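You operate a simulated robot arm through the tools that you are given. There is no shell and no other tool.

The job below is to be done with a simulated robot arm. You get a single attempt, and the scene is never put back.

TASK
Press the lids back on both cream jars and wipe the cream stain off the vanity top.
Fine: each lid on the jar of its colour; wipe with the purple pad and put it back. What is to be rubbed or washed off counts as gone when no trace of it is left.

It is judged by the outcome, as a careful person would: the job done as asked, and still so three seconds after it is handed in. It fails if anything else is knocked over, pushed out of place, dropped, spilled or broken. A push-on lid holds only when it is set on centred and level and pressed home; a screw cap is set on level and turned clockwise until tight.

THE ROBOT
A 7-joint arm with a two-finger parallel gripper, fixed in place. Base frame: the origin is on the floor under the middle of its stand, x ahead of it, y to its left, z up. Units: m, degrees, N and s.
It reaches about 1.247 m from its shoulder. Its first joint turns from -132.0 to 132.0 degrees. Payload 3.91 kg.
Tool frame: the origin (TCP) lies between the finger pads and is the grasp point; the fingertips stand 0.03 m ahead of it; z points along the fingers, y is the line along which they close. Largest opening 0.11 m; finger width 0.02, thickness 0.01; the body of the gripper, 0.048 by 0.112 m, starts 0.055 m behind the TCP.
Orientation is that of the tool frame in the base frame, as [roll, pitch, yaw] about the fixed x, y, z axes, in that order (R = Rz(yaw) Ry(pitch) Rx(roll)). With the fingers straight down and closing along the base's y, the tool's x points along the base's -x, its y along +y and its z along -z.

THE INTERFACE
- The arm moves only by the tool move_arm. Its argument "increments" is a list that holds one entry, the list of rows, each a list of 7 numbers: the shift along the tool's x, y, z in mm, then the turn, a rotation vector about the tool's x, y, z in degrees, then the opening, from 0 (shut) to 1 (fully open). In form: [[[tx, ty, tz, ax, ay, az, jaw], ...]]. A call has 1 to 20 rows; each row is the pose to reach, as a shift and turn from the pose commanded when the call began, along the tool's axes at that moment. Rows are played at 5 a second. More than 0.05 m and 8.6 degrees between two rows, or a gripper value outside its range, and nothing of the call is played. Where a pose cannot be reached the arm comes as near as it can. A force on the tool above 40 N (or 10 N above the force at the start of the call, whichever is more), or a blocked arm, ends the call early, and 0.2 s more pass. The fingers move at their own pace (about 0.108 m/s each) and stop on an object; they squeeze with about 21 N. The grip force told is the motor's: it shows also when the fingers shut on nothing. Time passes only in rows, and 0.2 s behind the last, so rows that repeat a pose let the fingers close. The reply holds the time, the measured pose of the TCP, the force on the tool along the base axes, the opening and the grip force, in the units named above and with some noise, with the torque about the TCP (base axes, N m) and any sound that the robot's microphone picked up.
- Cameras (640 x 400 px; columns grow to the right, rows downward): "scene" is fixed at [0.2189, 0.6517, 1.4767]; the picture's right is [-0.68, -0.74, 0.00], its down [-0.29, 0.27, -0.92] and it looks along [0.68, -0.62, -0.40] (base axes); focal length 340 px, centre (320, 200). "wrist" rides on the gripper at [0.072, 0.017, -0.103] in the tool frame; the picture's right is [-0.23, 0.97, 0.00], its down [-0.76, -0.18, -0.62] and it looks along [-0.61, -0.14, 0.78] (tool axes); focal length 222 px, centre (320, 200). There is no depth. A picture from a camera that has moved, and an enlarged one, comes with that camera's place and axes in the base frame and with its lens.
- get_image(camera): a new picture of that camera. It takes no simulated time.
- inspect(camera, box): a new picture of the part [left, top, right, bottom] of that camera's present view, enlarged. It takes no simulated time.
- finish_job(): hands the job in; it is judged then, once.

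Places have to be worked out from the pictures, the camera data and where the tool is seen. Open the gripper and draw the arm clear of the work before you hand the job in, unless the task says otherwise.

The tools are called after ">>>" as a command line: name --argument value ..., lists and objects as JSON in quotes. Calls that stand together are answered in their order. move_arm: Moves the arm, as the interface text tells. Its arguments: {"type":"object","properties":{"increments":{"type":"array"}},"required":["increments"]} The other tools are called the same way: get_image (camera) takes a picture; inspect (camera, box) takes an enlarged picture of a part of a camera's view; finish_job () hands the job in.

At the start:

```text
clock: 0.0
position: [0.6248, -0.1033, 1.2248]
ee_rot: [180.0, -0.1, 180.0]
wrist_force: [-0.1, -0.3, 0.5]
torque: [0.0, -0.01, -0.02]
grip_width: 0.11
grasp_force: 0.1
```

scene: 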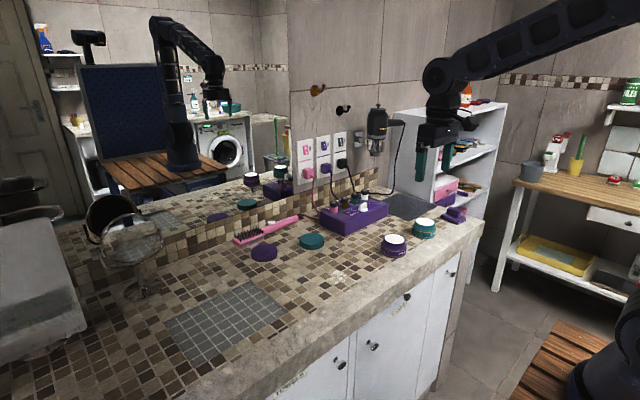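
wrist: 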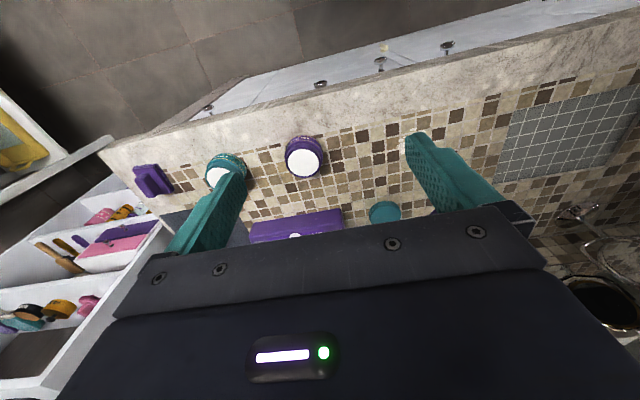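

I'll begin by looking closer at the vanity top, the jars, lids, stain and pad in both cameras.

>>> inspect --camera "scene" --box '[220, 180, 480, 300]'

>>> inspect --camera "wrist" --box '[100, 100, 460, 260]'

>>> inspect --camera "scene" --box '[360, 190, 480, 265]'

>>> inspect --camera "scene" --box '[220, 220, 360, 300]'

```text
2.46 times, centred on (350, 240) of scene
camera zoom: at [0.2189, 0.6517, 1.4767], right [-0.68, -0.74, 0.0], down [-0.29, 0.27, -0.92], along [0.68, -0.62, -0.4], focal length 837 px, centre (246, 102)
```

zoom: 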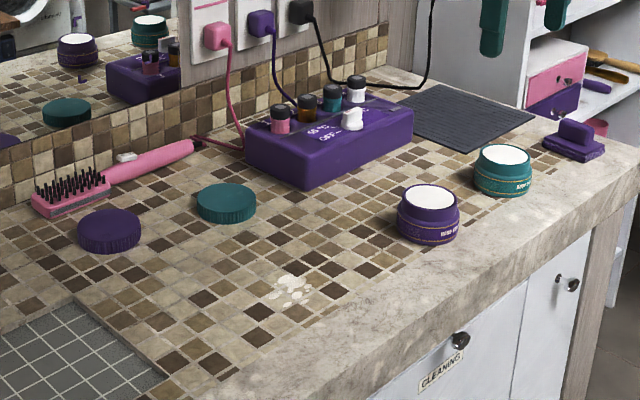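

```text
1.78 times, centred on (280, 180) of wrist
camera zoom: at [0.5515, -0.0861, 1.3276], right [0.23, 0.97, 0.0], down [0.76, -0.18, 0.62], along [0.61, -0.14, -0.78], focal length 395 px, centre (391, 236)
```

zoom: 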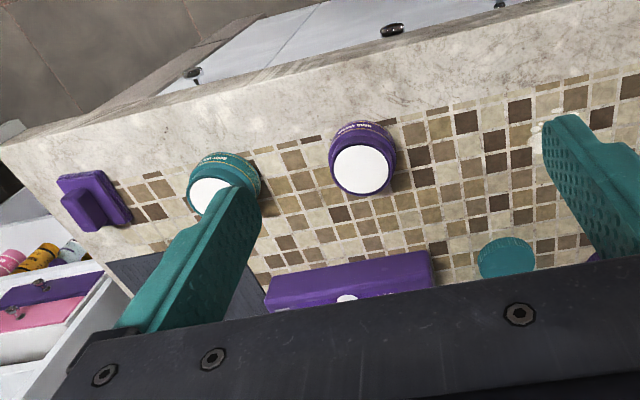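

```text
5.33 times, centred on (420, 228) of scene
camera zoom: at [0.2189, 0.6517, 1.4767], right [-0.68, -0.74, 0.0], down [-0.29, 0.27, -0.92], along [0.68, -0.62, -0.4], focal length 1813 px, centre (-213, 53)
```

zoom: 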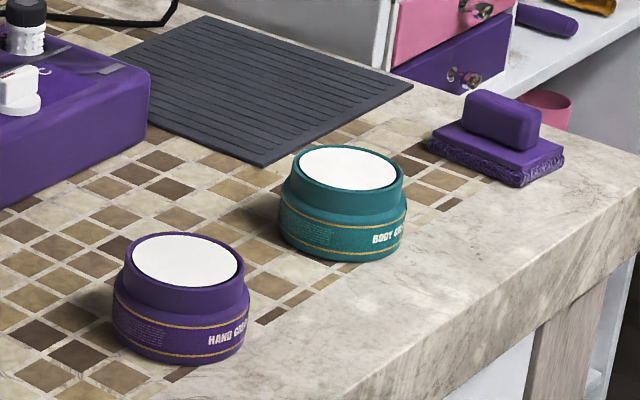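

```text
4.57 times, centred on (290, 260) of scene
camera zoom: at [0.2189, 0.6517, 1.4767], right [-0.68, -0.74, 0.0], down [-0.29, 0.27, -0.92], along [0.68, -0.62, -0.4], focal length 1554 px, centre (457, -74)
```

zoom: 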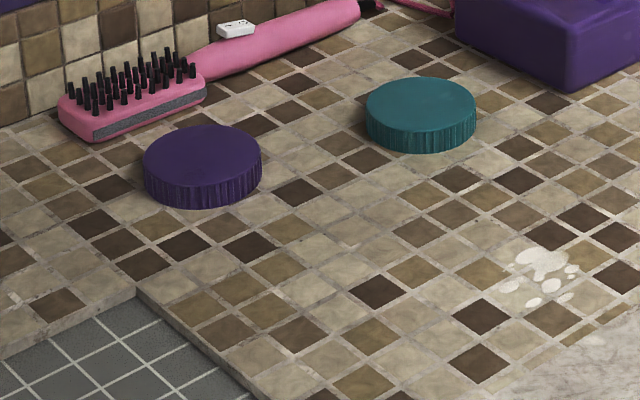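

The purple jar is at about (0.76, -0.167) with its top at z≈0.928, and the teal jar is near (0.757, -0.347). The teal lid is near (0.98, 0.0), the purple lid near (1.035, 0.15), the stain near (0.795, 0.055) and the pad near (0.745, -0.53). I'll move over the lids for a closer look.

>>> move_arm --increments '[[[-28, 19, 13, 0, 0, 0, 1], [-56, 38, 26, 0, 0, 0, 1], [-84, 57, 39, 0, 0, 0, 1], [-112, 76, 52, 0, 0, 0, 1], [-140, 95, 65, 0, 0, 0, 1], [-168, 114, 78, 0, 0, 0, 1], [-196, 133, 91, 0, 0, 0, 1], [-225, 153, 105, 0, 0, 0, 1], [-225, 153, 105, 0, 0, 0, 1]]]'

>>> get_image --camera "wrist"

>>> get_image --camera "scene"

```text
clock: 2.0
position: [0.8495, 0.0492, 1.1196]
ee_rot: [179.9, 0.0, 179.9]
wrist_force: [-0.6, 0.1, -1.0]
torque: [0.02, -0.03, 0.0]
grip_width: 0.11
grasp_force: 0.1
```

```text
taken
camera wrist: at [0.777, 0.0672, 1.2226], right [0.23, 0.97, 0.0], down [0.76, -0.18, 0.62], along [0.61, -0.14, -0.78], focal length 222 px, centre (320, 200)
```

wrist: 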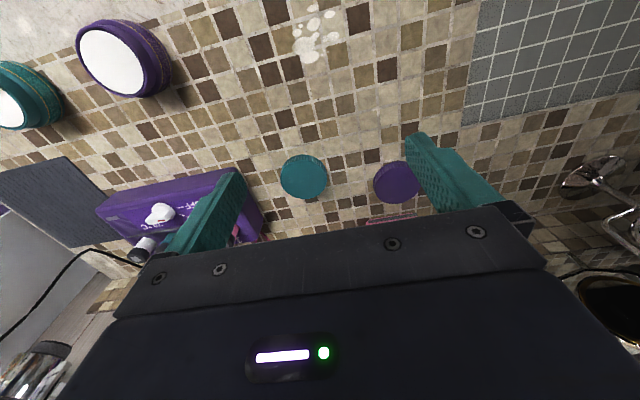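

```text
taken
```

scene: 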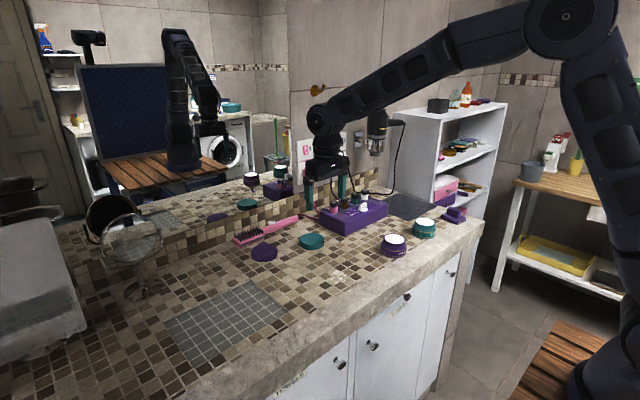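

The readings agree: teal lid about (0.980, -0.008), purple lid about (1.033, 0.153). I'll move above the teal lid at z≈1.0 and look again before descending.

>>> move_arm --increments '[[[-33, -14, 20, 0, 0, 0, 1], [-66, -28, 45, 0, 0, 0, 1], [-98, -43, 70, 0, 0, 0, 1], [-130, -57, 95, 0, 0, 0, 1], [-130, -57, 119, 0, 0, 0, 1], [-130, -57, 119, 0, 0, 0, 1]]]'

>>> get_image --camera "wrist"

>>> inspect --camera "scene" --box '[220, 140, 420, 265]'

```text
clock: 3.4
position: [0.9786, -0.0085, 1.0006]
ee_rot: [180.0, 0.0, -179.9]
wrist_force: [0.7, 0.5, 1.0]
torque: [0.03, 0.03, 0.0]
grip_width: 0.1101
grasp_force: 0.1
```

```text
taken
camera wrist: at [0.906, 0.009, 1.1036], right [0.23, 0.97, 0.0], down [0.76, -0.18, 0.62], along [0.61, -0.14, -0.78], focal length 222 px, centre (320, 200)
```

wrist: 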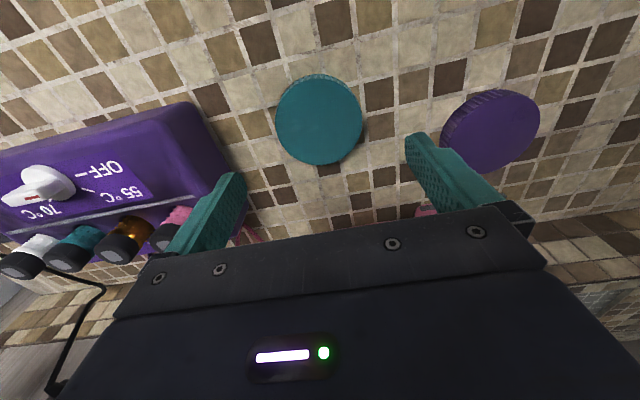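

```text
3.20 times, centred on (320, 202) of scene
camera zoom: at [0.2189, 0.6517, 1.4767], right [-0.68, -0.74, 0.0], down [-0.29, 0.27, -0.92], along [0.68, -0.62, -0.4], focal length 1088 px, centre (320, 192)
```

zoom: 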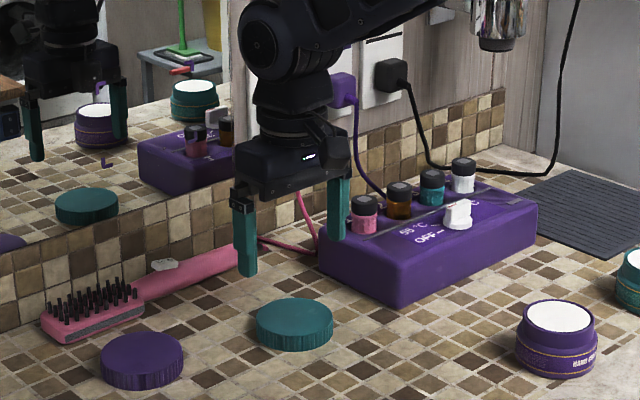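

The teal lid sits right under the TCP, within about 1 mm, and the box's side face is clear of the left finger by about 2 cm. I'll lower with the jaws slightly narrowed, stop short of the counter and check.

>>> move_arm --increments '[[[0, 0, 20, 0, 0, 0, 0.92], [0, 0, 40, 0, 0, 0, 0.92], [0, 0, 60, 0, 0, 0, 0.92], [0, 0, 75, 0, 0, 0, 0.92], [0, 0, 88, 0, 0, 0, 0.92], [0, 0, 88, 0, 0, 0, 0.92]]]'

>>> get_image --camera "wrist"

>>> inspect --camera "scene" --box '[260, 190, 360, 265]'

```text
clock: 4.8
position: [0.9802, -0.0082, 0.9117]
ee_rot: [-179.9, 0.0, -179.9]
wrist_force: [-0.4, 0.5, -0.4]
torque: [-0.02, 0.01, 0.01]
grip_width: 0.1012
grasp_force: 0.0
```

```text
taken
camera wrist: at [0.9068, 0.0096, 1.0157], right [0.23, 0.97, 0.0], down [0.76, -0.18, 0.62], along [0.61, -0.14, -0.78], focal length 222 px, centre (320, 200)
```

wrist: 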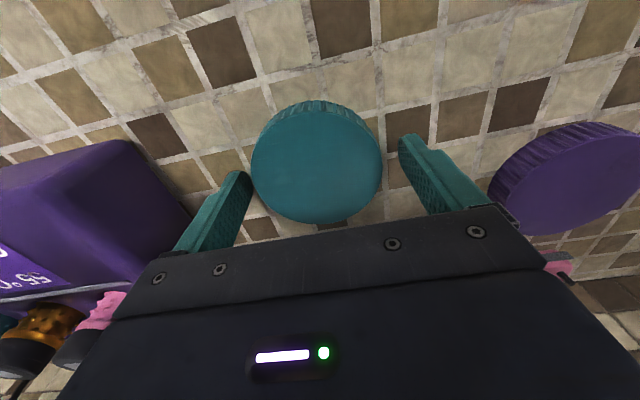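

```text
5.33 times, centred on (310, 228) of scene
camera zoom: at [0.2189, 0.6517, 1.4767], right [-0.68, -0.74, 0.0], down [-0.29, 0.27, -0.92], along [0.68, -0.62, -0.4], focal length 1813 px, centre (373, 53)
```

zoom: 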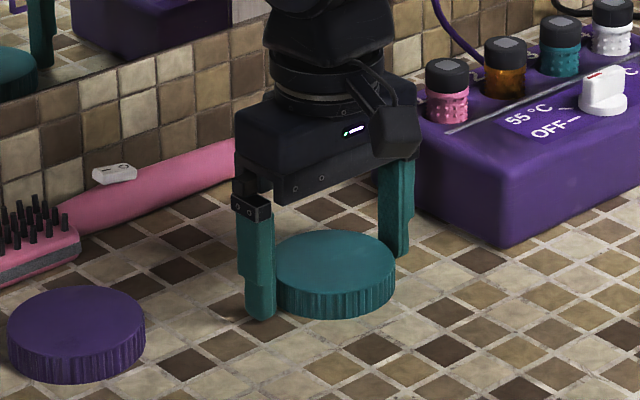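

The gripper straddles the lid with no contact. I'll zoom in on the lid edges to check the fore-aft centring and height.

>>> inspect --camera "wrist" --box '[220, 80, 460, 230]'

>>> inspect --camera "scene" --box '[290, 220, 340, 255]'

```text
2.67 times, centred on (340, 155) of wrist
camera zoom: at [0.9068, 0.0096, 1.0157], right [0.23, 0.97, 0.0], down [0.76, -0.18, 0.62], along [0.61, -0.14, -0.78], focal length 592 px, centre (267, 320)
```

zoom: 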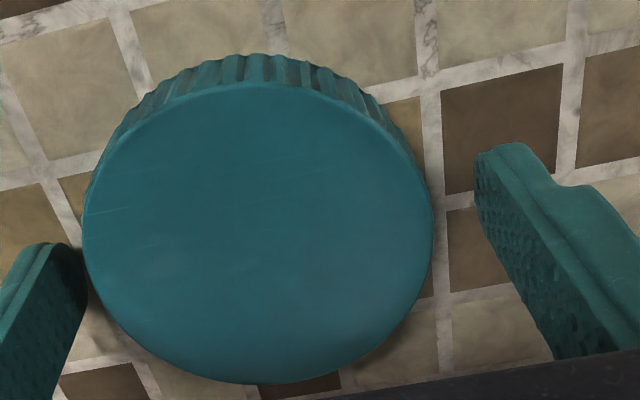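

```text
11.43 times, centred on (315, 238) of scene
camera zoom: at [0.2189, 0.6517, 1.4767], right [-0.68, -0.74, 0.0], down [-0.29, 0.27, -0.92], along [0.68, -0.62, -0.4], focal length 3884 px, centre (377, -229)
```

zoom: 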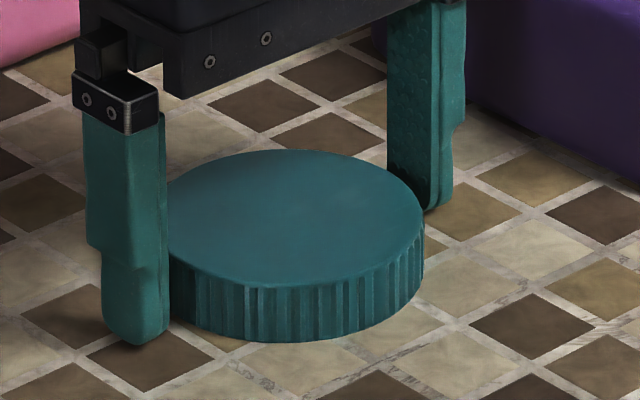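

The lid centre is about 2–3 mm toward the wall from the TCP, and the fingertips are still several mm above the counter. I'll shift 2.5 mm, lower 3 mm and close on it.

>>> move_arm --increments '[[[-2.5, -2, 2, 0, 0, 0, 0.92], [-2.5, -2, 3, 0, 0, 0, 0.85], [-2.5, -2, 3, 0, 0, 0, 0.8], [-2.5, -2, 3, 0, 0, 0, 0.7], [-2.5, -2, 3, 0, 0, 0, 0.65], [-2.5, -2, 3, 0, 0, 0, 0.65], [-2.5, -2, 3, 0, 0, 0, 0.65]]]'

>>> inspect --camera "wrist" --box '[220, 80, 460, 230]'

>>> inspect --camera "scene" --box '[290, 220, 340, 255]'

```text
clock: 6.4
position: [0.9826, -0.0091, 0.9101]
ee_rot: [180.0, 0.1, 180.0]
wrist_force: [2.5, -0.5, 13.2]
torque: [-0.14, 0.06, 0.07]
grip_width: 0.0802
grasp_force: 21.0
```

```text
2.67 times, centred on (340, 155) of wrist
camera zoom: at [0.9091, 0.0075, 1.0132], right [0.23, 0.97, 0.0], down [0.76, -0.18, 0.62], along [0.61, -0.14, -0.78], focal length 592 px, centre (267, 320)
```

zoom: 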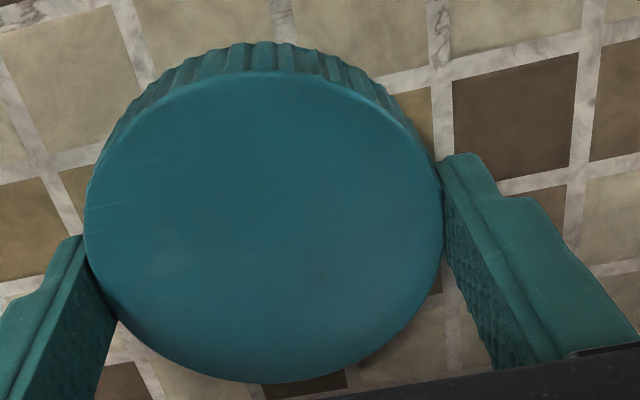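

```text
11.43 times, centred on (315, 238) of scene
camera zoom: at [0.2189, 0.6517, 1.4767], right [-0.68, -0.74, 0.0], down [-0.29, 0.27, -0.92], along [0.68, -0.62, -0.4], focal length 3884 px, centre (377, -229)
```

zoom: 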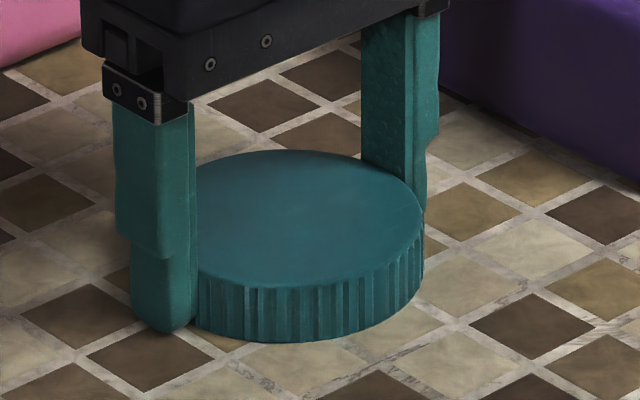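

The lid is 80 mm wide, and the 13 N upward force says the fingertips are touching the counter, so the surface is at z≈0.880 and the lid's top at ≈0.899. I'll open, rise 6 mm, correct 2 mm in tool x and re-grip so the fingertips stay above the lid's lower edge.

>>> move_arm --increments '[[[0, 0, 0, 0, 0, 0, 0.8], [0, 0, -2, 0, 0, 0, 0.82], [2, 0, -6, 0, 0, 0, 0.82], [2, 0, -6, 0, 0, 0, 0.82], [2, 0, -6, 0, 0, 0, 0.75], [2, 0, -6, 0, 0, 0, 0.65], [2, 0, -6, 0, 0, 0, 0.65], [2, 0, -6, 0, 0, 0, 0.65]]]'

>>> inspect --camera "wrist" --box '[220, 80, 460, 230]'

>>> inspect --camera "scene" --box '[290, 220, 340, 255]'

```text
clock: 8.2
position: [0.9804, -0.0097, 0.9145]
ee_rot: [179.9, -0.2, 180.0]
wrist_force: [-0.5, 0.1, -0.7]
torque: [0.01, 0.02, -0.02]
grip_width: 0.0798
grasp_force: 21.3
```

```text
2.67 times, centred on (340, 155) of wrist
camera zoom: at [0.9071, 0.0074, 1.0184], right [0.23, 0.97, 0.0], down [0.76, -0.18, 0.62], along [0.61, -0.14, -0.78], focal length 592 px, centre (267, 320)
```

zoom: 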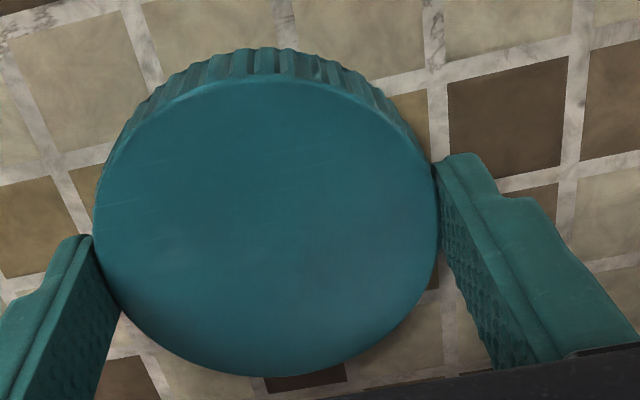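

```text
11.43 times, centred on (315, 238) of scene
camera zoom: at [0.2189, 0.6517, 1.4767], right [-0.68, -0.74, 0.0], down [-0.29, 0.27, -0.92], along [0.68, -0.62, -0.4], focal length 3884 px, centre (377, -229)
```

zoom: 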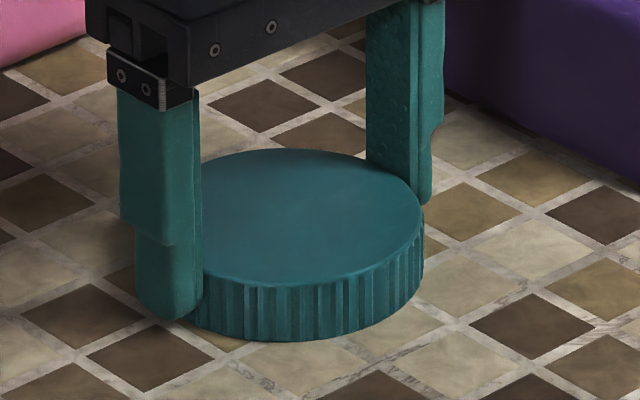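

The lid is gripped centred, with the fingertips about 5 mm above its lower edge. I'll lift it straight up and verify it is held level.

>>> move_arm --increments '[[[0, 0, -10, 0, 0, 0, 0.65], [0, 0, -30, 0, 0, 0, 0.65], [0, 0, -60, 0, 0, 0, 0.65], [0, 0, -95, 0, 0, 0, 0.65], [0, 0, -130, 0, 0, 0, 0.65], [0, 0, -160, 0, 0, 0, 0.65], [0, 0, -185, 0, 0, 0, 0.65], [0, 0, -185, 0, 0, 0, 0.65]]]'

>>> get_image --camera "wrist"

>>> inspect --camera "scene" --box '[260, 130, 420, 230]'

```text
clock: 10.0
position: [0.9794, -0.0117, 1.1002]
ee_rot: [180.0, 0.0, -180.0]
wrist_force: [-1.1, -1.0, 0.0]
torque: [-0.02, 0.0, 0.02]
grip_width: 0.0795
grasp_force: 20.3
```

```text
taken
camera wrist: at [0.9068, 0.0068, 1.204], right [0.23, 0.97, 0.0], down [0.76, -0.18, 0.62], along [0.61, -0.14, -0.78], focal length 222 px, centre (320, 200)
```

wrist: 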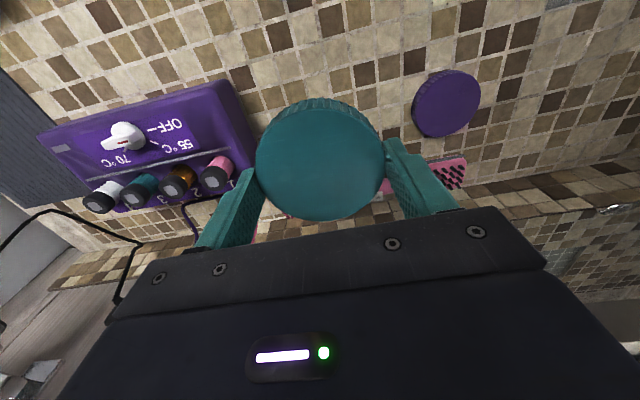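

```text
4.00 times, centred on (340, 180) of scene
camera zoom: at [0.2189, 0.6517, 1.4767], right [-0.68, -0.74, 0.0], down [-0.29, 0.27, -0.92], along [0.68, -0.62, -0.4], focal length 1360 px, centre (240, 280)
```

zoom: 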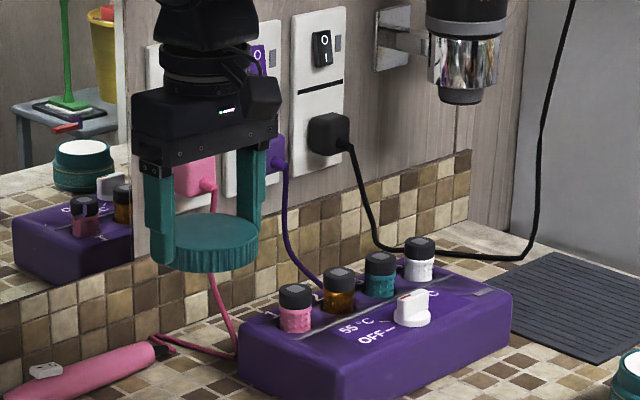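

The lid is held level and centred. I'll carry it over to near the teal jar and stop short at a spot where the wrist camera can see the jar clear of the lid.

>>> move_arm --increments '[[[15, -25, 0, 0, 0, 0, 0.65], [31, -53, 0, 0, 0, 0, 0.65], [47, -80, 0, 0, 0, 0, 0.65], [63, -107, 0, 0, 0, 0, 0.65], [79, -134, 0, 0, 0, 0, 0.65], [95, -161, 0, 0, 0, 0, 0.65], [111, -188, 0, 0, 0, 0, 0.65], [127, -215, 0, 0, 0, 0, 0.65], [143, -242, 0, 0, 0, 0, 0.65], [159, -268, 0, 0, 0, 0, 0.65], [159, -268, 0, 0, 0, 0, 0.65], [159, -268, 0, 0, 0, 0, 0.65]]]'

>>> get_image --camera "wrist"

>>> inspect --camera "wrist" --box '[160, 0, 400, 150]'

>>> get_image --camera "scene"

```text
clock: 12.6
position: [0.8199, -0.2779, 1.1006]
ee_rot: [179.9, 0.0, 180.0]
wrist_force: [-0.7, 0.0, -0.2]
torque: [0.0, 0.01, -0.02]
grip_width: 0.08
grasp_force: 21.2
```

```text
taken
camera wrist: at [0.7478, -0.2602, 1.2035], right [0.23, 0.97, 0.0], down [0.76, -0.18, 0.62], along [0.61, -0.14, -0.78], focal length 222 px, centre (320, 200)
```

wrist: 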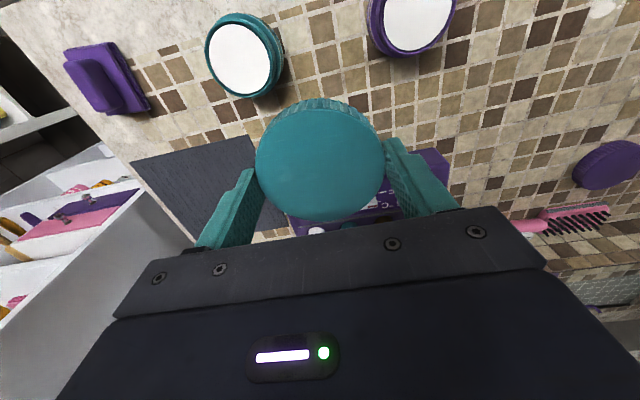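

```text
2.67 times, centred on (280, 75) of wrist
camera zoom: at [0.7478, -0.2602, 1.2035], right [0.23, 0.97, 0.0], down [0.76, -0.18, 0.62], along [0.61, -0.14, -0.78], focal length 592 px, centre (427, 533)
```

zoom: 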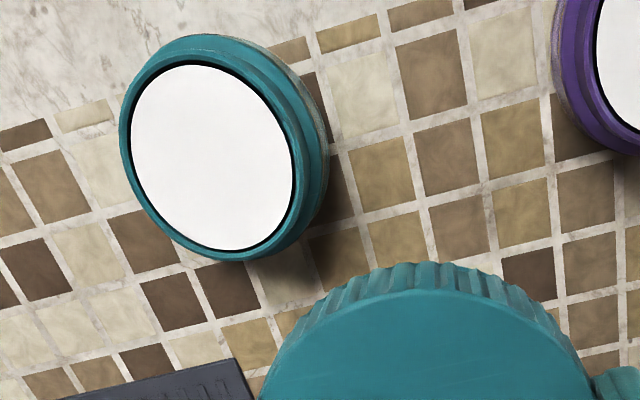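

```text
taken
```

scene: 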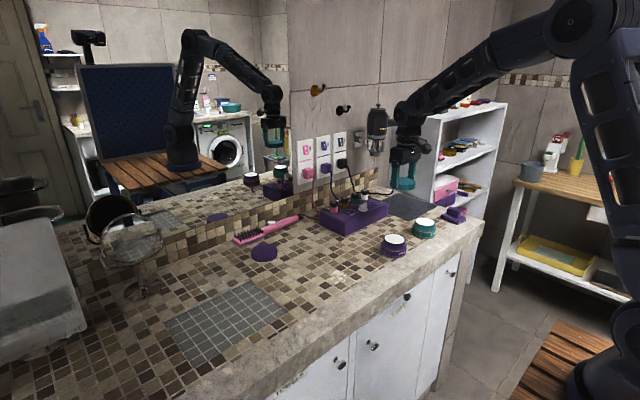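

The jar and lid are both visible; I estimate the teal jar at (0.760, -0.348), rim z≈0.93. I'll go lower to a side vantage for a more precise fix on the jar.

>>> move_arm --increments '[[[7, 13, 20, 0, 0, 0, 0.65], [14, 26, 45, 0, 0, 0, 0.65], [20, 38, 70, 0, 0, 0, 0.65], [20, 38, 80, 0, 0, 0, 0.65], [20, 38, 80, 0, 0, 0, 0.65], [20, 38, 80, 0, 0, 0, 0.65]]]'

>>> get_image --camera "wrist"

>>> inspect --camera "wrist" --box '[100, 40, 340, 190]'

>>> inspect --camera "scene" --box '[380, 180, 460, 230]'

>>> inspect --camera "scene" --box '[376, 210, 456, 260]'

```text
clock: 14.0
position: [0.8001, -0.2401, 1.0194]
ee_rot: [180.0, 0.0, -179.9]
wrist_force: [0.4, 0.2, -0.2]
torque: [-0.01, 0.01, 0.0]
grip_width: 0.0799
grasp_force: 20.8
```

```text
taken
camera wrist: at [0.7279, -0.222, 1.1231], right [0.23, 0.97, 0.0], down [0.76, -0.18, 0.62], along [0.61, -0.14, -0.78], focal length 222 px, centre (320, 200)
```

wrist: 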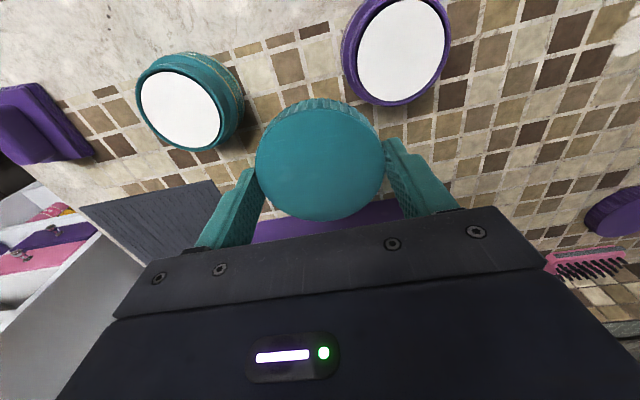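

```text
2.67 times, centred on (220, 115) of wrist
camera zoom: at [0.7279, -0.222, 1.1231], right [0.23, 0.97, 0.0], down [0.76, -0.18, 0.62], along [0.61, -0.14, -0.78], focal length 592 px, centre (587, 427)
```

zoom: 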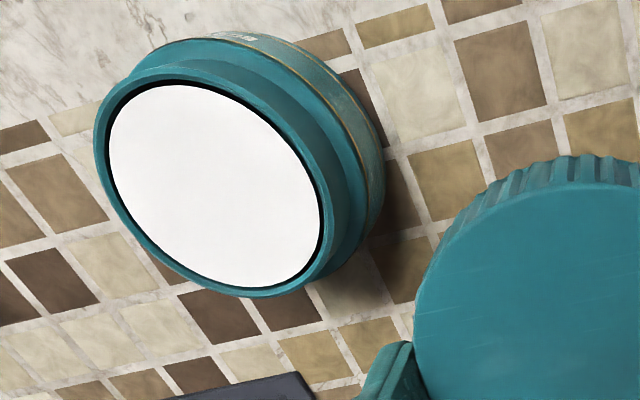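

```text
8.00 times, centred on (420, 205) of scene
camera zoom: at [0.2189, 0.6517, 1.4767], right [-0.68, -0.74, 0.0], down [-0.29, 0.27, -0.92], along [0.68, -0.62, -0.4], focal length 2719 px, centre (-480, 160)
```

zoom: 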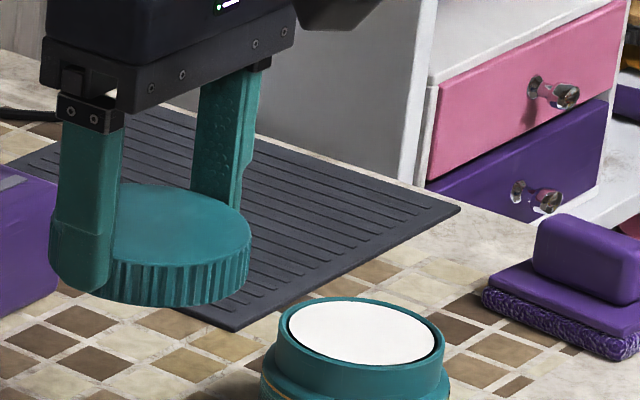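

```text
8.00 times, centred on (416, 235) of scene
camera zoom: at [0.2189, 0.6517, 1.4767], right [-0.68, -0.74, 0.0], down [-0.29, 0.27, -0.92], along [0.68, -0.62, -0.4], focal length 2719 px, centre (-448, -80)
```

zoom: 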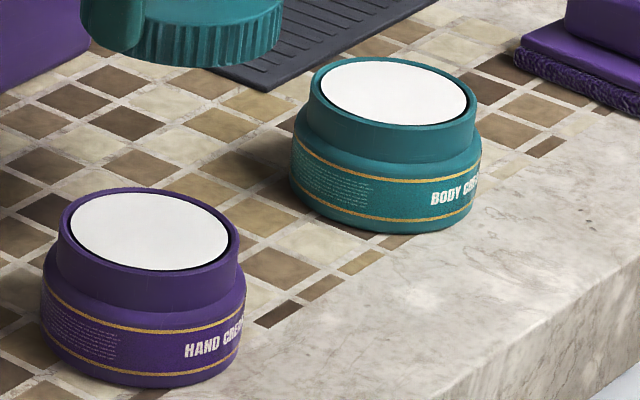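

From two views the teal jar centre triangulates to (0.760, -0.3485) with its rim at z≈0.932. I'll move the held lid directly above it, about 1.5 cm over the rim, and check alignment.

>>> move_arm --increments '[[[10, -27, 0, 0, 0, 0, 0.65], [20, -54, 0, 0, 0, 0, 0.65], [30, -81, 0, 0, 0, 0, 0.65], [40, -108.5, 0, 0, 0, 0, 0.65], [40, -108.5, 12, 0, 0, 0, 0.65], [40, -108.5, 24, 0, 0, 0, 0.65], [40, -108.5, 34, 0, 0, 0, 0.65], [40, -108.5, 34, 0, 0, 0, 0.65]]]'

>>> inspect --camera "wrist" --box '[200, 40, 440, 190]'

>>> inspect --camera "scene" --box '[390, 200, 460, 245]'

```text
clock: 15.8
position: [0.7611, -0.3488, 0.9867]
ee_rot: [-180.0, 0.0, -179.9]
wrist_force: [-0.4, -0.2, 0.5]
torque: [0.01, 0.01, -0.01]
grip_width: 0.08
grasp_force: 21.0
```

```text
2.67 times, centred on (320, 115) of wrist
camera zoom: at [0.6883, -0.3308, 1.0893], right [0.23, 0.97, 0.0], down [0.76, -0.18, 0.62], along [0.61, -0.14, -0.78], focal length 592 px, centre (320, 427)
```

zoom: 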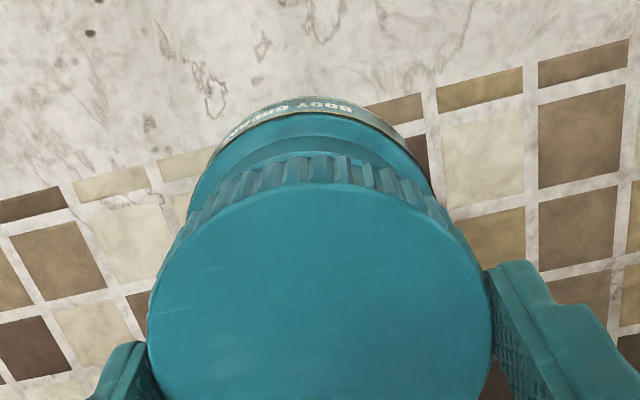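

```text
8.89 times, centred on (425, 222) of scene
camera zoom: at [0.2189, 0.6517, 1.4767], right [-0.68, -0.74, 0.0], down [-0.29, 0.27, -0.92], along [0.68, -0.62, -0.4], focal length 3021 px, centre (-613, 0)
```

zoom: 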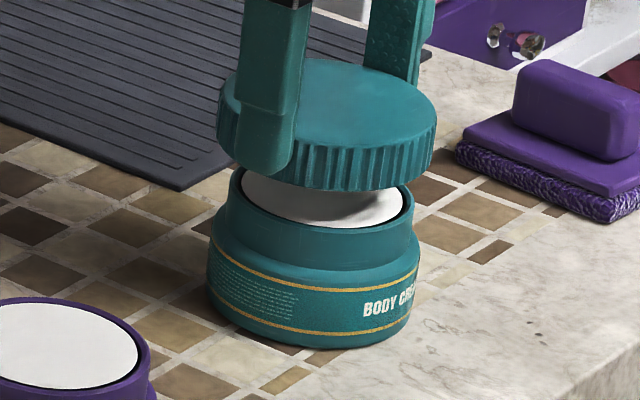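

Both views suggest the jar lies a few mm further toward -y than the lid. I'll zoom in more to measure the offset properly.

>>> inspect --camera "wrist" --box '[250, 65, 390, 155]'

>>> inspect --camera "scene" --box '[408, 202, 448, 227]'

```text
4.44 times, centred on (320, 110) of wrist
camera zoom: at [0.6883, -0.3308, 1.0893], right [0.23, 0.97, 0.0], down [0.76, -0.18, 0.62], along [0.61, -0.14, -0.78], focal length 987 px, centre (320, 600)
```

zoom: 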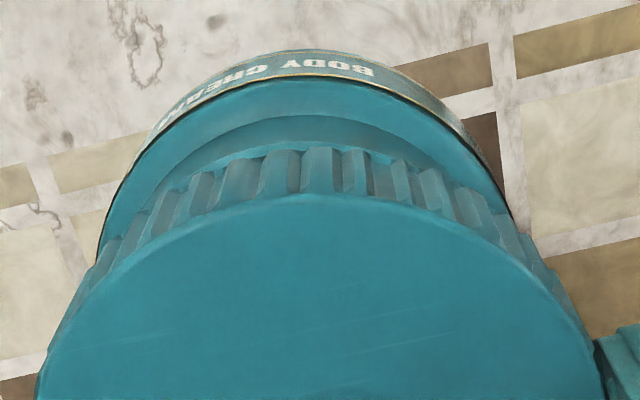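

```text
16.00 times, centred on (428, 214) of scene
camera zoom: at [0.2189, 0.6517, 1.4767], right [-0.68, -0.74, 0.0], down [-0.29, 0.27, -0.92], along [0.68, -0.62, -0.4], focal length 5438 px, centre (-1408, -32)
```

zoom: 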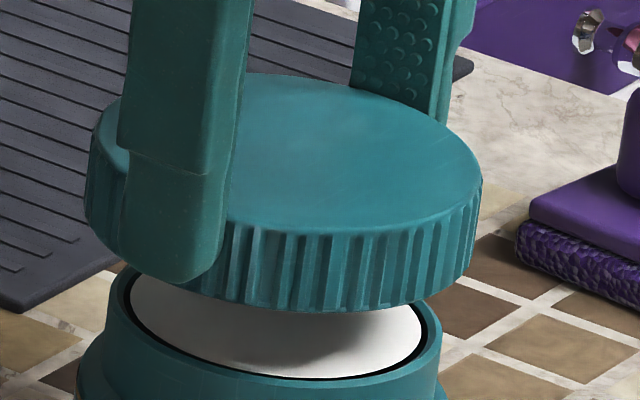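

Measured offset is about 1.5 mm in -y, with x within a millimetre. I'll apply that and lower to roughly 4 mm above the rim, then look again.

>>> move_arm --increments '[[[0, -1.5, 4, 0, 0, 0, 0.65], [0, -1.5, 10, 0, 0, 0, 0.65], [0, -1.5, 16, 0, 0, 0, 0.65], [0, -1.5, 16, 0, 0, 0, 0.65]]]'

>>> inspect --camera "wrist" --box '[250, 65, 390, 155]'

>>> inspect --camera "scene" --box '[404, 205, 452, 235]'

```text
clock: 16.8
position: [0.7618, -0.3494, 0.9703]
ee_rot: [-180.0, -0.1, 179.9]
wrist_force: [0.9, 0.9, -0.2]
torque: [0.0, 0.0, 0.02]
grip_width: 0.08
grasp_force: 20.9
```

```text
4.44 times, centred on (320, 110) of wrist
camera zoom: at [0.6881, -0.3321, 1.0734], right [0.23, 0.97, 0.0], down [0.76, -0.18, 0.62], along [0.61, -0.14, -0.78], focal length 987 px, centre (320, 600)
```

zoom: 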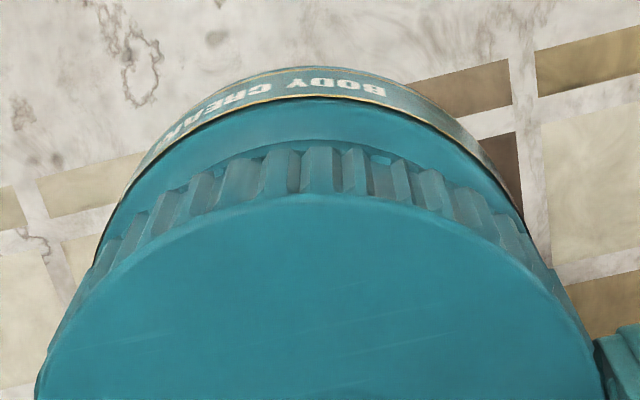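

```text
13.33 times, centred on (428, 220) of scene
camera zoom: at [0.2189, 0.6517, 1.4767], right [-0.68, -0.74, 0.0], down [-0.29, 0.27, -0.92], along [0.68, -0.62, -0.4], focal length 4532 px, centre (-1120, -67)
```

zoom: 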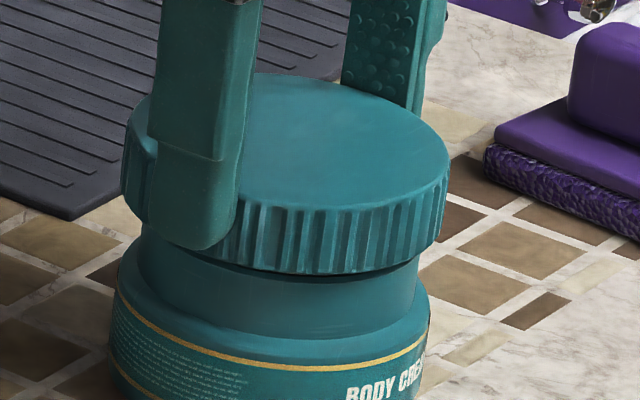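

The lid now looks aligned to within about 1 mm. I'll make a last 0.7 mm correction and descend slowly onto the neck, watching the force.

>>> move_arm --increments '[[[-0.3, -0.7, 1, 0, 0, 0, 0.65], [-0.3, -0.7, 3, 0, 0, 0, 0.65], [-0.3, -0.7, 5, 0, 0, 0, 0.65], [-0.3, -0.7, 7, 0, 0, 0, 0.65], [-0.3, -0.7, 9, 0, 0, 0, 0.65], [-0.3, -0.7, 9, 0, 0, 0, 0.65]]]'

>>> inspect --camera "wrist" --box '[250, 65, 390, 155]'

>>> inspect --camera "scene" --box '[404, 205, 452, 235]'

```text
clock: 18.2
position: [0.7612, -0.3504, 0.961]
ee_rot: [-179.9, 0.0, 180.0]
wrist_force: [-0.1, -0.4, 0.2]
torque: [-0.03, 0.01, 0.05]
grip_width: 0.0799
grasp_force: 20.6
```

```text
4.44 times, centred on (320, 110) of wrist
camera zoom: at [0.6884, -0.333, 1.0646], right [0.23, 0.97, 0.0], down [0.76, -0.18, 0.62], along [0.61, -0.14, -0.78], focal length 987 px, centre (320, 600)
```

zoom: 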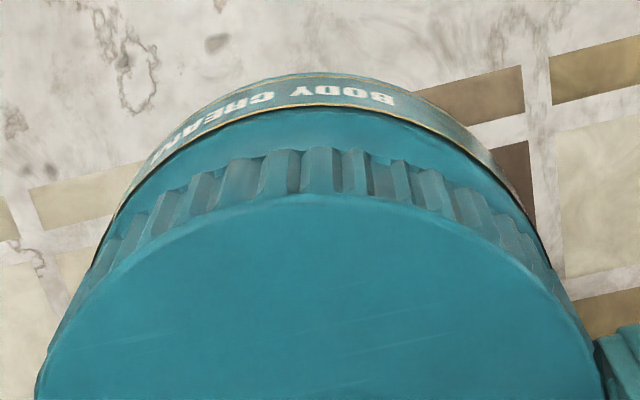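

```text
13.33 times, centred on (428, 220) of scene
camera zoom: at [0.2189, 0.6517, 1.4767], right [-0.68, -0.74, 0.0], down [-0.29, 0.27, -0.92], along [0.68, -0.62, -0.4], focal length 4532 px, centre (-1120, -67)
```

zoom: 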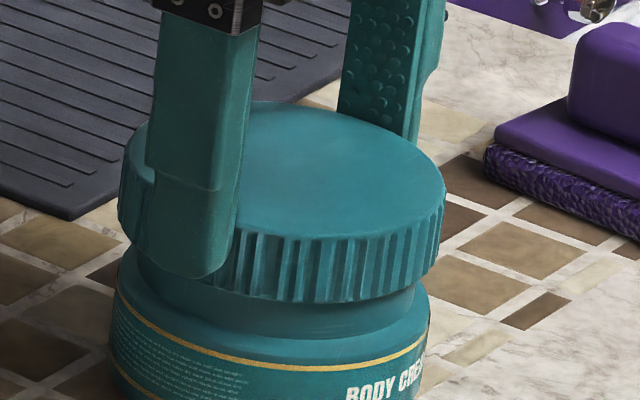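

No force yet, and the lid's edge is already about 5 mm below the rim, so it is over the neck. I'll continue down slowly.

>>> move_arm --increments '[[[0, 0, 1.5, 0, 0, 0, 0.65], [0, 0, 3, 0, 0, 0, 0.65], [0, 0, 4.5, 0, 0, 0, 0.65], [0, 0, 6, 0, 0, 0, 0.65], [0, 0, 7.5, 0, 0, 0, 0.65], [0, 0, 7.5, 0, 0, 0, 0.65]]]'

>>> inspect --camera "scene" --box '[404, 205, 452, 235]'

```text
clock: 19.6
position: [0.7617, -0.351, 0.9544]
ee_rot: [180.0, 0.0, 180.0]
wrist_force: [-0.7, -1.5, 0.1]
torque: [-0.02, 0.01, 0.0]
grip_width: 0.08
grasp_force: 21.2
```

```text
13.33 times, centred on (428, 220) of scene
camera zoom: at [0.2189, 0.6517, 1.4767], right [-0.68, -0.74, 0.0], down [-0.29, 0.27, -0.92], along [0.68, -0.62, -0.4], focal length 4532 px, centre (-1120, -67)
```

zoom: 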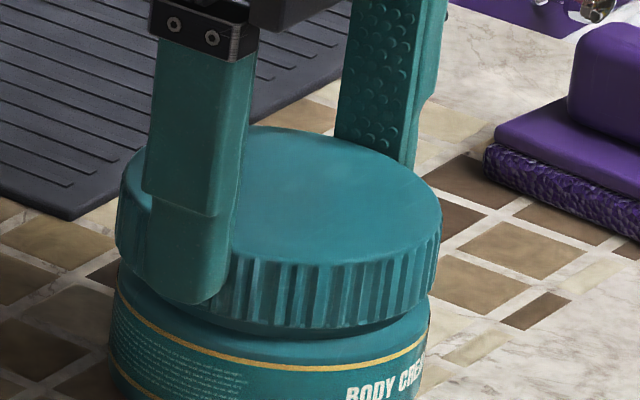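

Still no resistance, and the lid is nearly at the jar's shoulder. I'll keep going in 1 mm steps until it is pressed home or the force stops it.

>>> move_arm --increments '[[[0, 0, 1, 0, 0, 0, 0.65], [0, 0, 2, 0, 0, 0, 0.65], [0, 0, 3, 0, 0, 0, 0.65], [0, 0, 4, 0, 0, 0, 0.65], [0, 0, 4, 0, 0, 0, 0.65]]]'

>>> inspect --camera "scene" --box '[404, 205, 452, 235]'

```text
clock: 20.8
position: [0.7612, -0.3492, 0.9497]
ee_rot: [180.0, -0.1, 180.0]
wrist_force: [0.7, 0.6, -0.4]
torque: [-0.02, 0.05, 0.0]
grip_width: 0.0799
grasp_force: 21.3
```

```text
13.33 times, centred on (428, 220) of scene
camera zoom: at [0.2189, 0.6517, 1.4767], right [-0.68, -0.74, 0.0], down [-0.29, 0.27, -0.92], along [0.68, -0.62, -0.4], focal length 4532 px, centre (-1120, -67)
```

zoom: 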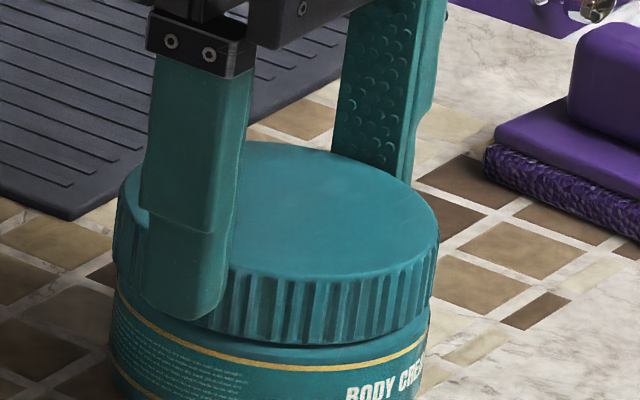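

Still no resistance at TCP z=0.9497; a small gap to the shoulder remains. I'll go on in 1 mm steps.

>>> move_arm --increments '[[[0, 0, 1, 0, 0, 0, 0.65], [0, 0, 2, 0, 0, 0, 0.65], [0, 0, 3, 0, 0, 0, 0.65], [0, 0, 3, 0, 0, 0, 0.65]]]'

>>> inspect --camera "scene" --box '[404, 205, 452, 235]'

```text
clock: 21.8
position: [0.7601, -0.3508, 0.9477]
ee_rot: [-180.0, 0.2, -180.0]
wrist_force: [-3.0, -2.2, 26.6]
torque: [-0.03, 0.08, -0.02]
grip_width: 0.08
grasp_force: 20.5
heard: snap
```

```text
13.33 times, centred on (428, 220) of scene
camera zoom: at [0.2189, 0.6517, 1.4767], right [-0.68, -0.74, 0.0], down [-0.29, 0.27, -0.92], along [0.68, -0.62, -0.4], focal length 4532 px, centre (-1120, -67)
```

zoom: 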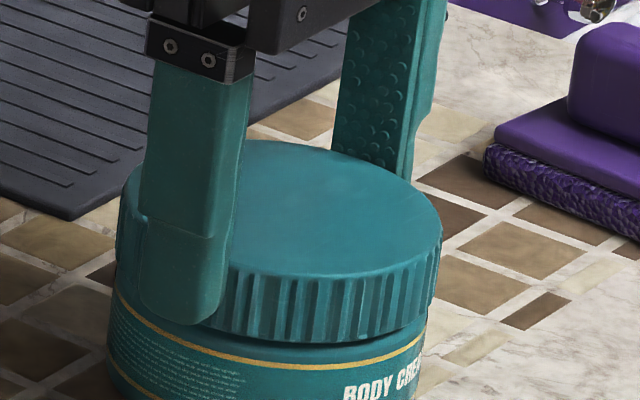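

A "snap" was heard at 27 N: the teal lid is home. I'll open the jaws and rise straight up, then check it.

>>> move_arm --increments '[[[0, 0, -1, 0, 0, 0, 0.72], [0, 0, -1.5, 0, 0, 0, 0.85], [0, 0, -2, 0, 0, 0, 0.95], [0, 0, -15, 0, 0, 0, 0.95], [0, 0, -40, 0, 0, 0, 0.95], [0, 0, -70, 0, 0, 0, 0.95], [0, 0, -100, 0, 0, 0, 0.95], [0, 0, -100, 0, 0, 0, 0.95]]]'

>>> get_image --camera "wrist"

>>> inspect --camera "scene" --box '[380, 190, 460, 240]'

```text
clock: 23.6
position: [0.761, -0.3503, 1.0476]
ee_rot: [180.0, -0.1, -180.0]
wrist_force: [1.2, -0.2, -0.2]
torque: [0.0, -0.01, -0.03]
grip_width: 0.1044
grasp_force: 0.1
```

```text
taken
camera wrist: at [0.6879, -0.3329, 1.15], right [0.23, 0.97, 0.0], down [0.76, -0.18, 0.62], along [0.61, -0.14, -0.78], focal length 222 px, centre (320, 200)
```

wrist: 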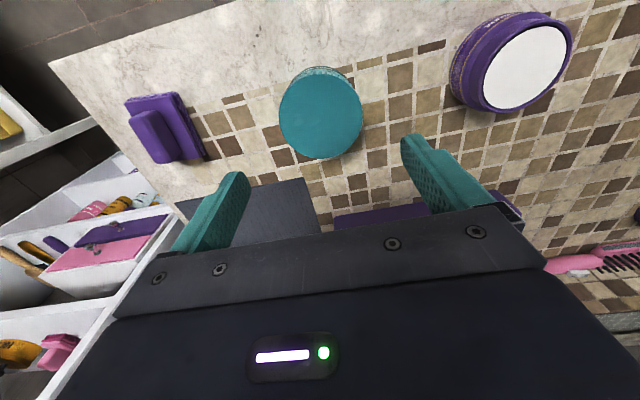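

```text
8.00 times, centred on (420, 215) of scene
camera zoom: at [0.2189, 0.6517, 1.4767], right [-0.68, -0.74, 0.0], down [-0.29, 0.27, -0.92], along [0.68, -0.62, -0.4], focal length 2719 px, centre (-480, 80)
```

zoom: 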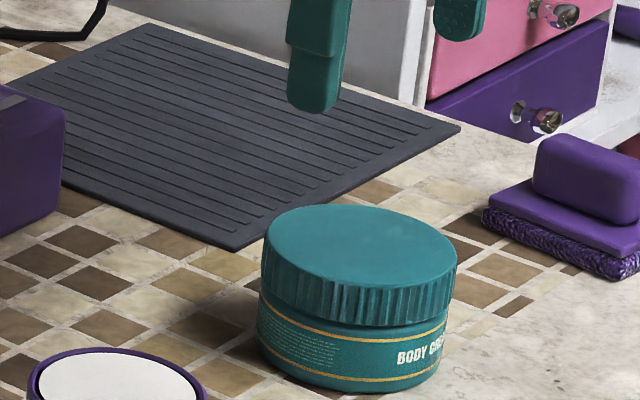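

The teal lid sits level and flush on its jar. Next I'll rise and travel high over the box to above the purple lid near (1.026, 0.153).

>>> move_arm --increments '[[[0, 0, -40, 0, 0, 0, 0.95], [0, 0, -72, 0, 0, 0, 0.95], [-18, 33, -72, 0, 0, 0, 0.95], [-36, 67, -72, 0, 0, 0, 0.95], [-53, 101, -72, 0, 0, 0, 0.95], [-71, 134, -72, 0, 0, 0, 0.95], [-88, 168, -72, 0, 0, 0, 0.95], [-106, 201, -72, 0, 0, 0, 0.95], [-124, 235, -72, 0, 0, 0, 0.95], [-141, 268, -72, 0, 0, 0, 0.95], [-159, 302, -72, 0, 0, 0, 0.95], [-177, 335, -72, 0, 0, 0, 0.95], [-194, 369, -72, 0, 0, 0, 0.95], [-212, 402, -72, 0, 0, 0, 0.95], [-230, 436, -72, 0, 0, 0, 0.95], [-247, 470, -72, 0, 0, 0, 0.95], [-265, 503, -72, 0, 0, 0, 0.95], [-265, 503, -45, 0, 0, 0, 0.95], [-265, 503, -20, 0, 0, 0, 0.95], [-265, 503, -20, 0, 0, 0, 0.95]]]'

>>> get_image --camera "wrist"

>>> inspect --camera "wrist" --box '[230, 50, 410, 170]'

>>> get_image --camera "scene"

```text
clock: 27.8
position: [1.0263, 0.1529, 1.0653]
ee_rot: [180.0, 0.0, 180.0]
wrist_force: [0.4, -0.7, -0.1]
torque: [0.01, -0.02, 0.01]
grip_width: 0.1047
grasp_force: 0.1
```

```text
taken
camera wrist: at [0.9534, 0.1705, 1.1693], right [0.23, 0.97, 0.0], down [0.76, -0.18, 0.62], along [0.61, -0.14, -0.78], focal length 222 px, centre (320, 200)
```

wrist: 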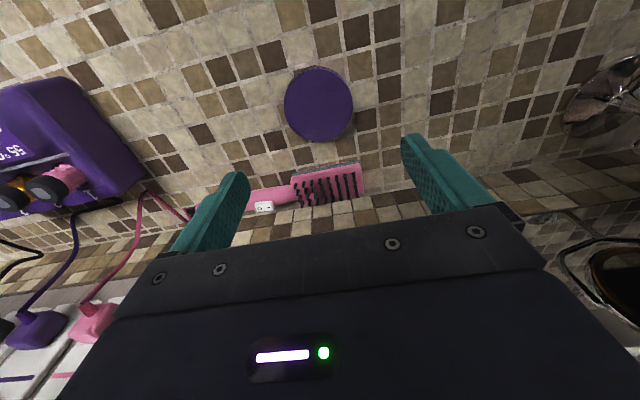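

```text
3.33 times, centred on (320, 110) of wrist
camera zoom: at [0.9534, 0.1705, 1.1693], right [0.23, 0.97, 0.0], down [0.76, -0.18, 0.62], along [0.61, -0.14, -0.78], focal length 740 px, centre (320, 500)
```

zoom: 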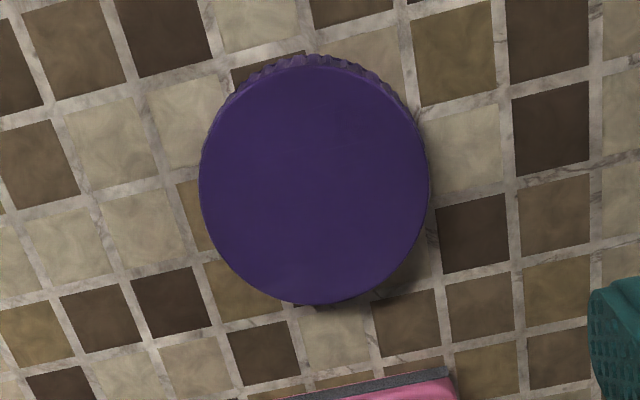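

```text
taken
```

scene: 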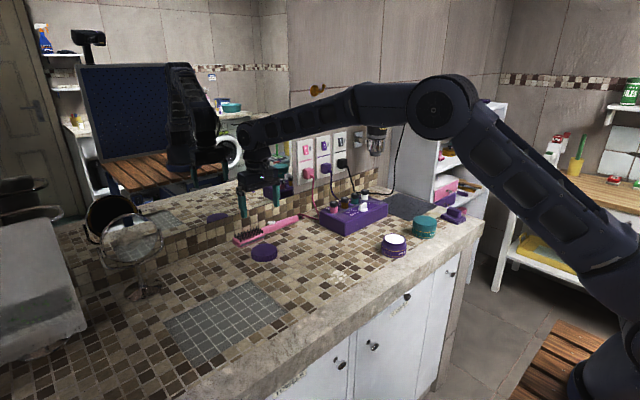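

The purple lid is about 3.5 mm further in x and 2.5 mm less in y than the TCP. I'll correct and descend to the same grip height I used for the teal lid (TCP z≈0.915).

>>> move_arm --increments '[[[-1, -1, 30, 0, 0, 0, 0.95], [-2, -2, 60, 0, 0, 0, 0.95], [-3, -2.5, 90, 0, 0, 0, 0.95], [-3, -2.5, 115, 0, 0, 0, 0.93], [-3, -2.5, 135, 0, 0, 0, 0.93], [-3, -2.5, 150.5, 0, 0, 0, 0.93], [-3, -2.5, 150.5, 0, 0, 0, 0.93]]]'

>>> inspect --camera "wrist" --box '[220, 80, 460, 230]'

>>> inspect --camera "scene" --box '[230, 200, 310, 270]'

```text
clock: 29.4
position: [1.0282, 0.1496, 0.9156]
ee_rot: [-179.9, 0.0, -180.0]
wrist_force: [0.3, -0.7, -0.5]
torque: [0.02, 0.01, 0.03]
grip_width: 0.1023
grasp_force: 0.1
```

```text
2.67 times, centred on (340, 155) of wrist
camera zoom: at [0.956, 0.1678, 1.0191], right [0.23, 0.97, 0.0], down [0.76, -0.18, 0.62], along [0.61, -0.14, -0.78], focal length 592 px, centre (267, 320)
```

zoom: 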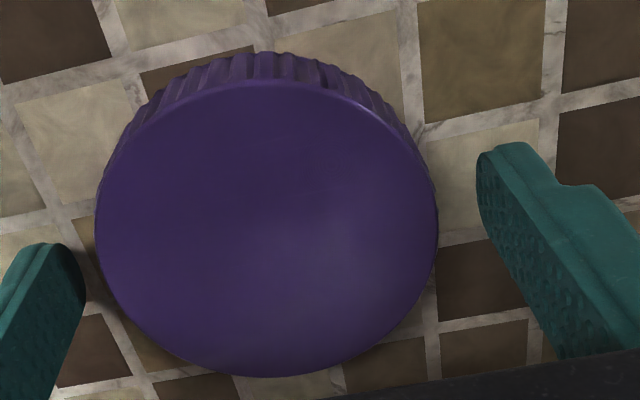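

```text
5.71 times, centred on (270, 235) of scene
camera zoom: at [0.2189, 0.6517, 1.4767], right [-0.68, -0.74, 0.0], down [-0.29, 0.27, -0.92], along [0.68, -0.62, -0.4], focal length 1942 px, centre (606, 0)
```

zoom: 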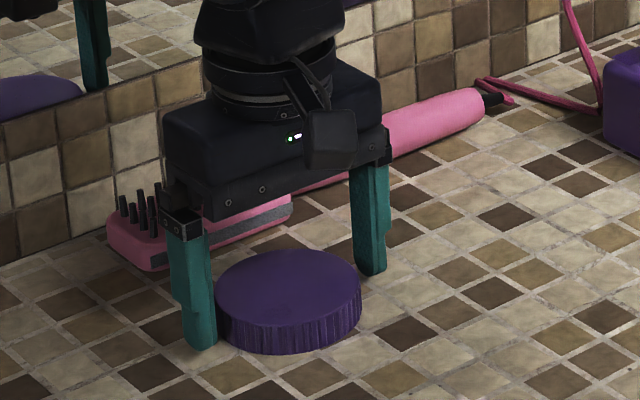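

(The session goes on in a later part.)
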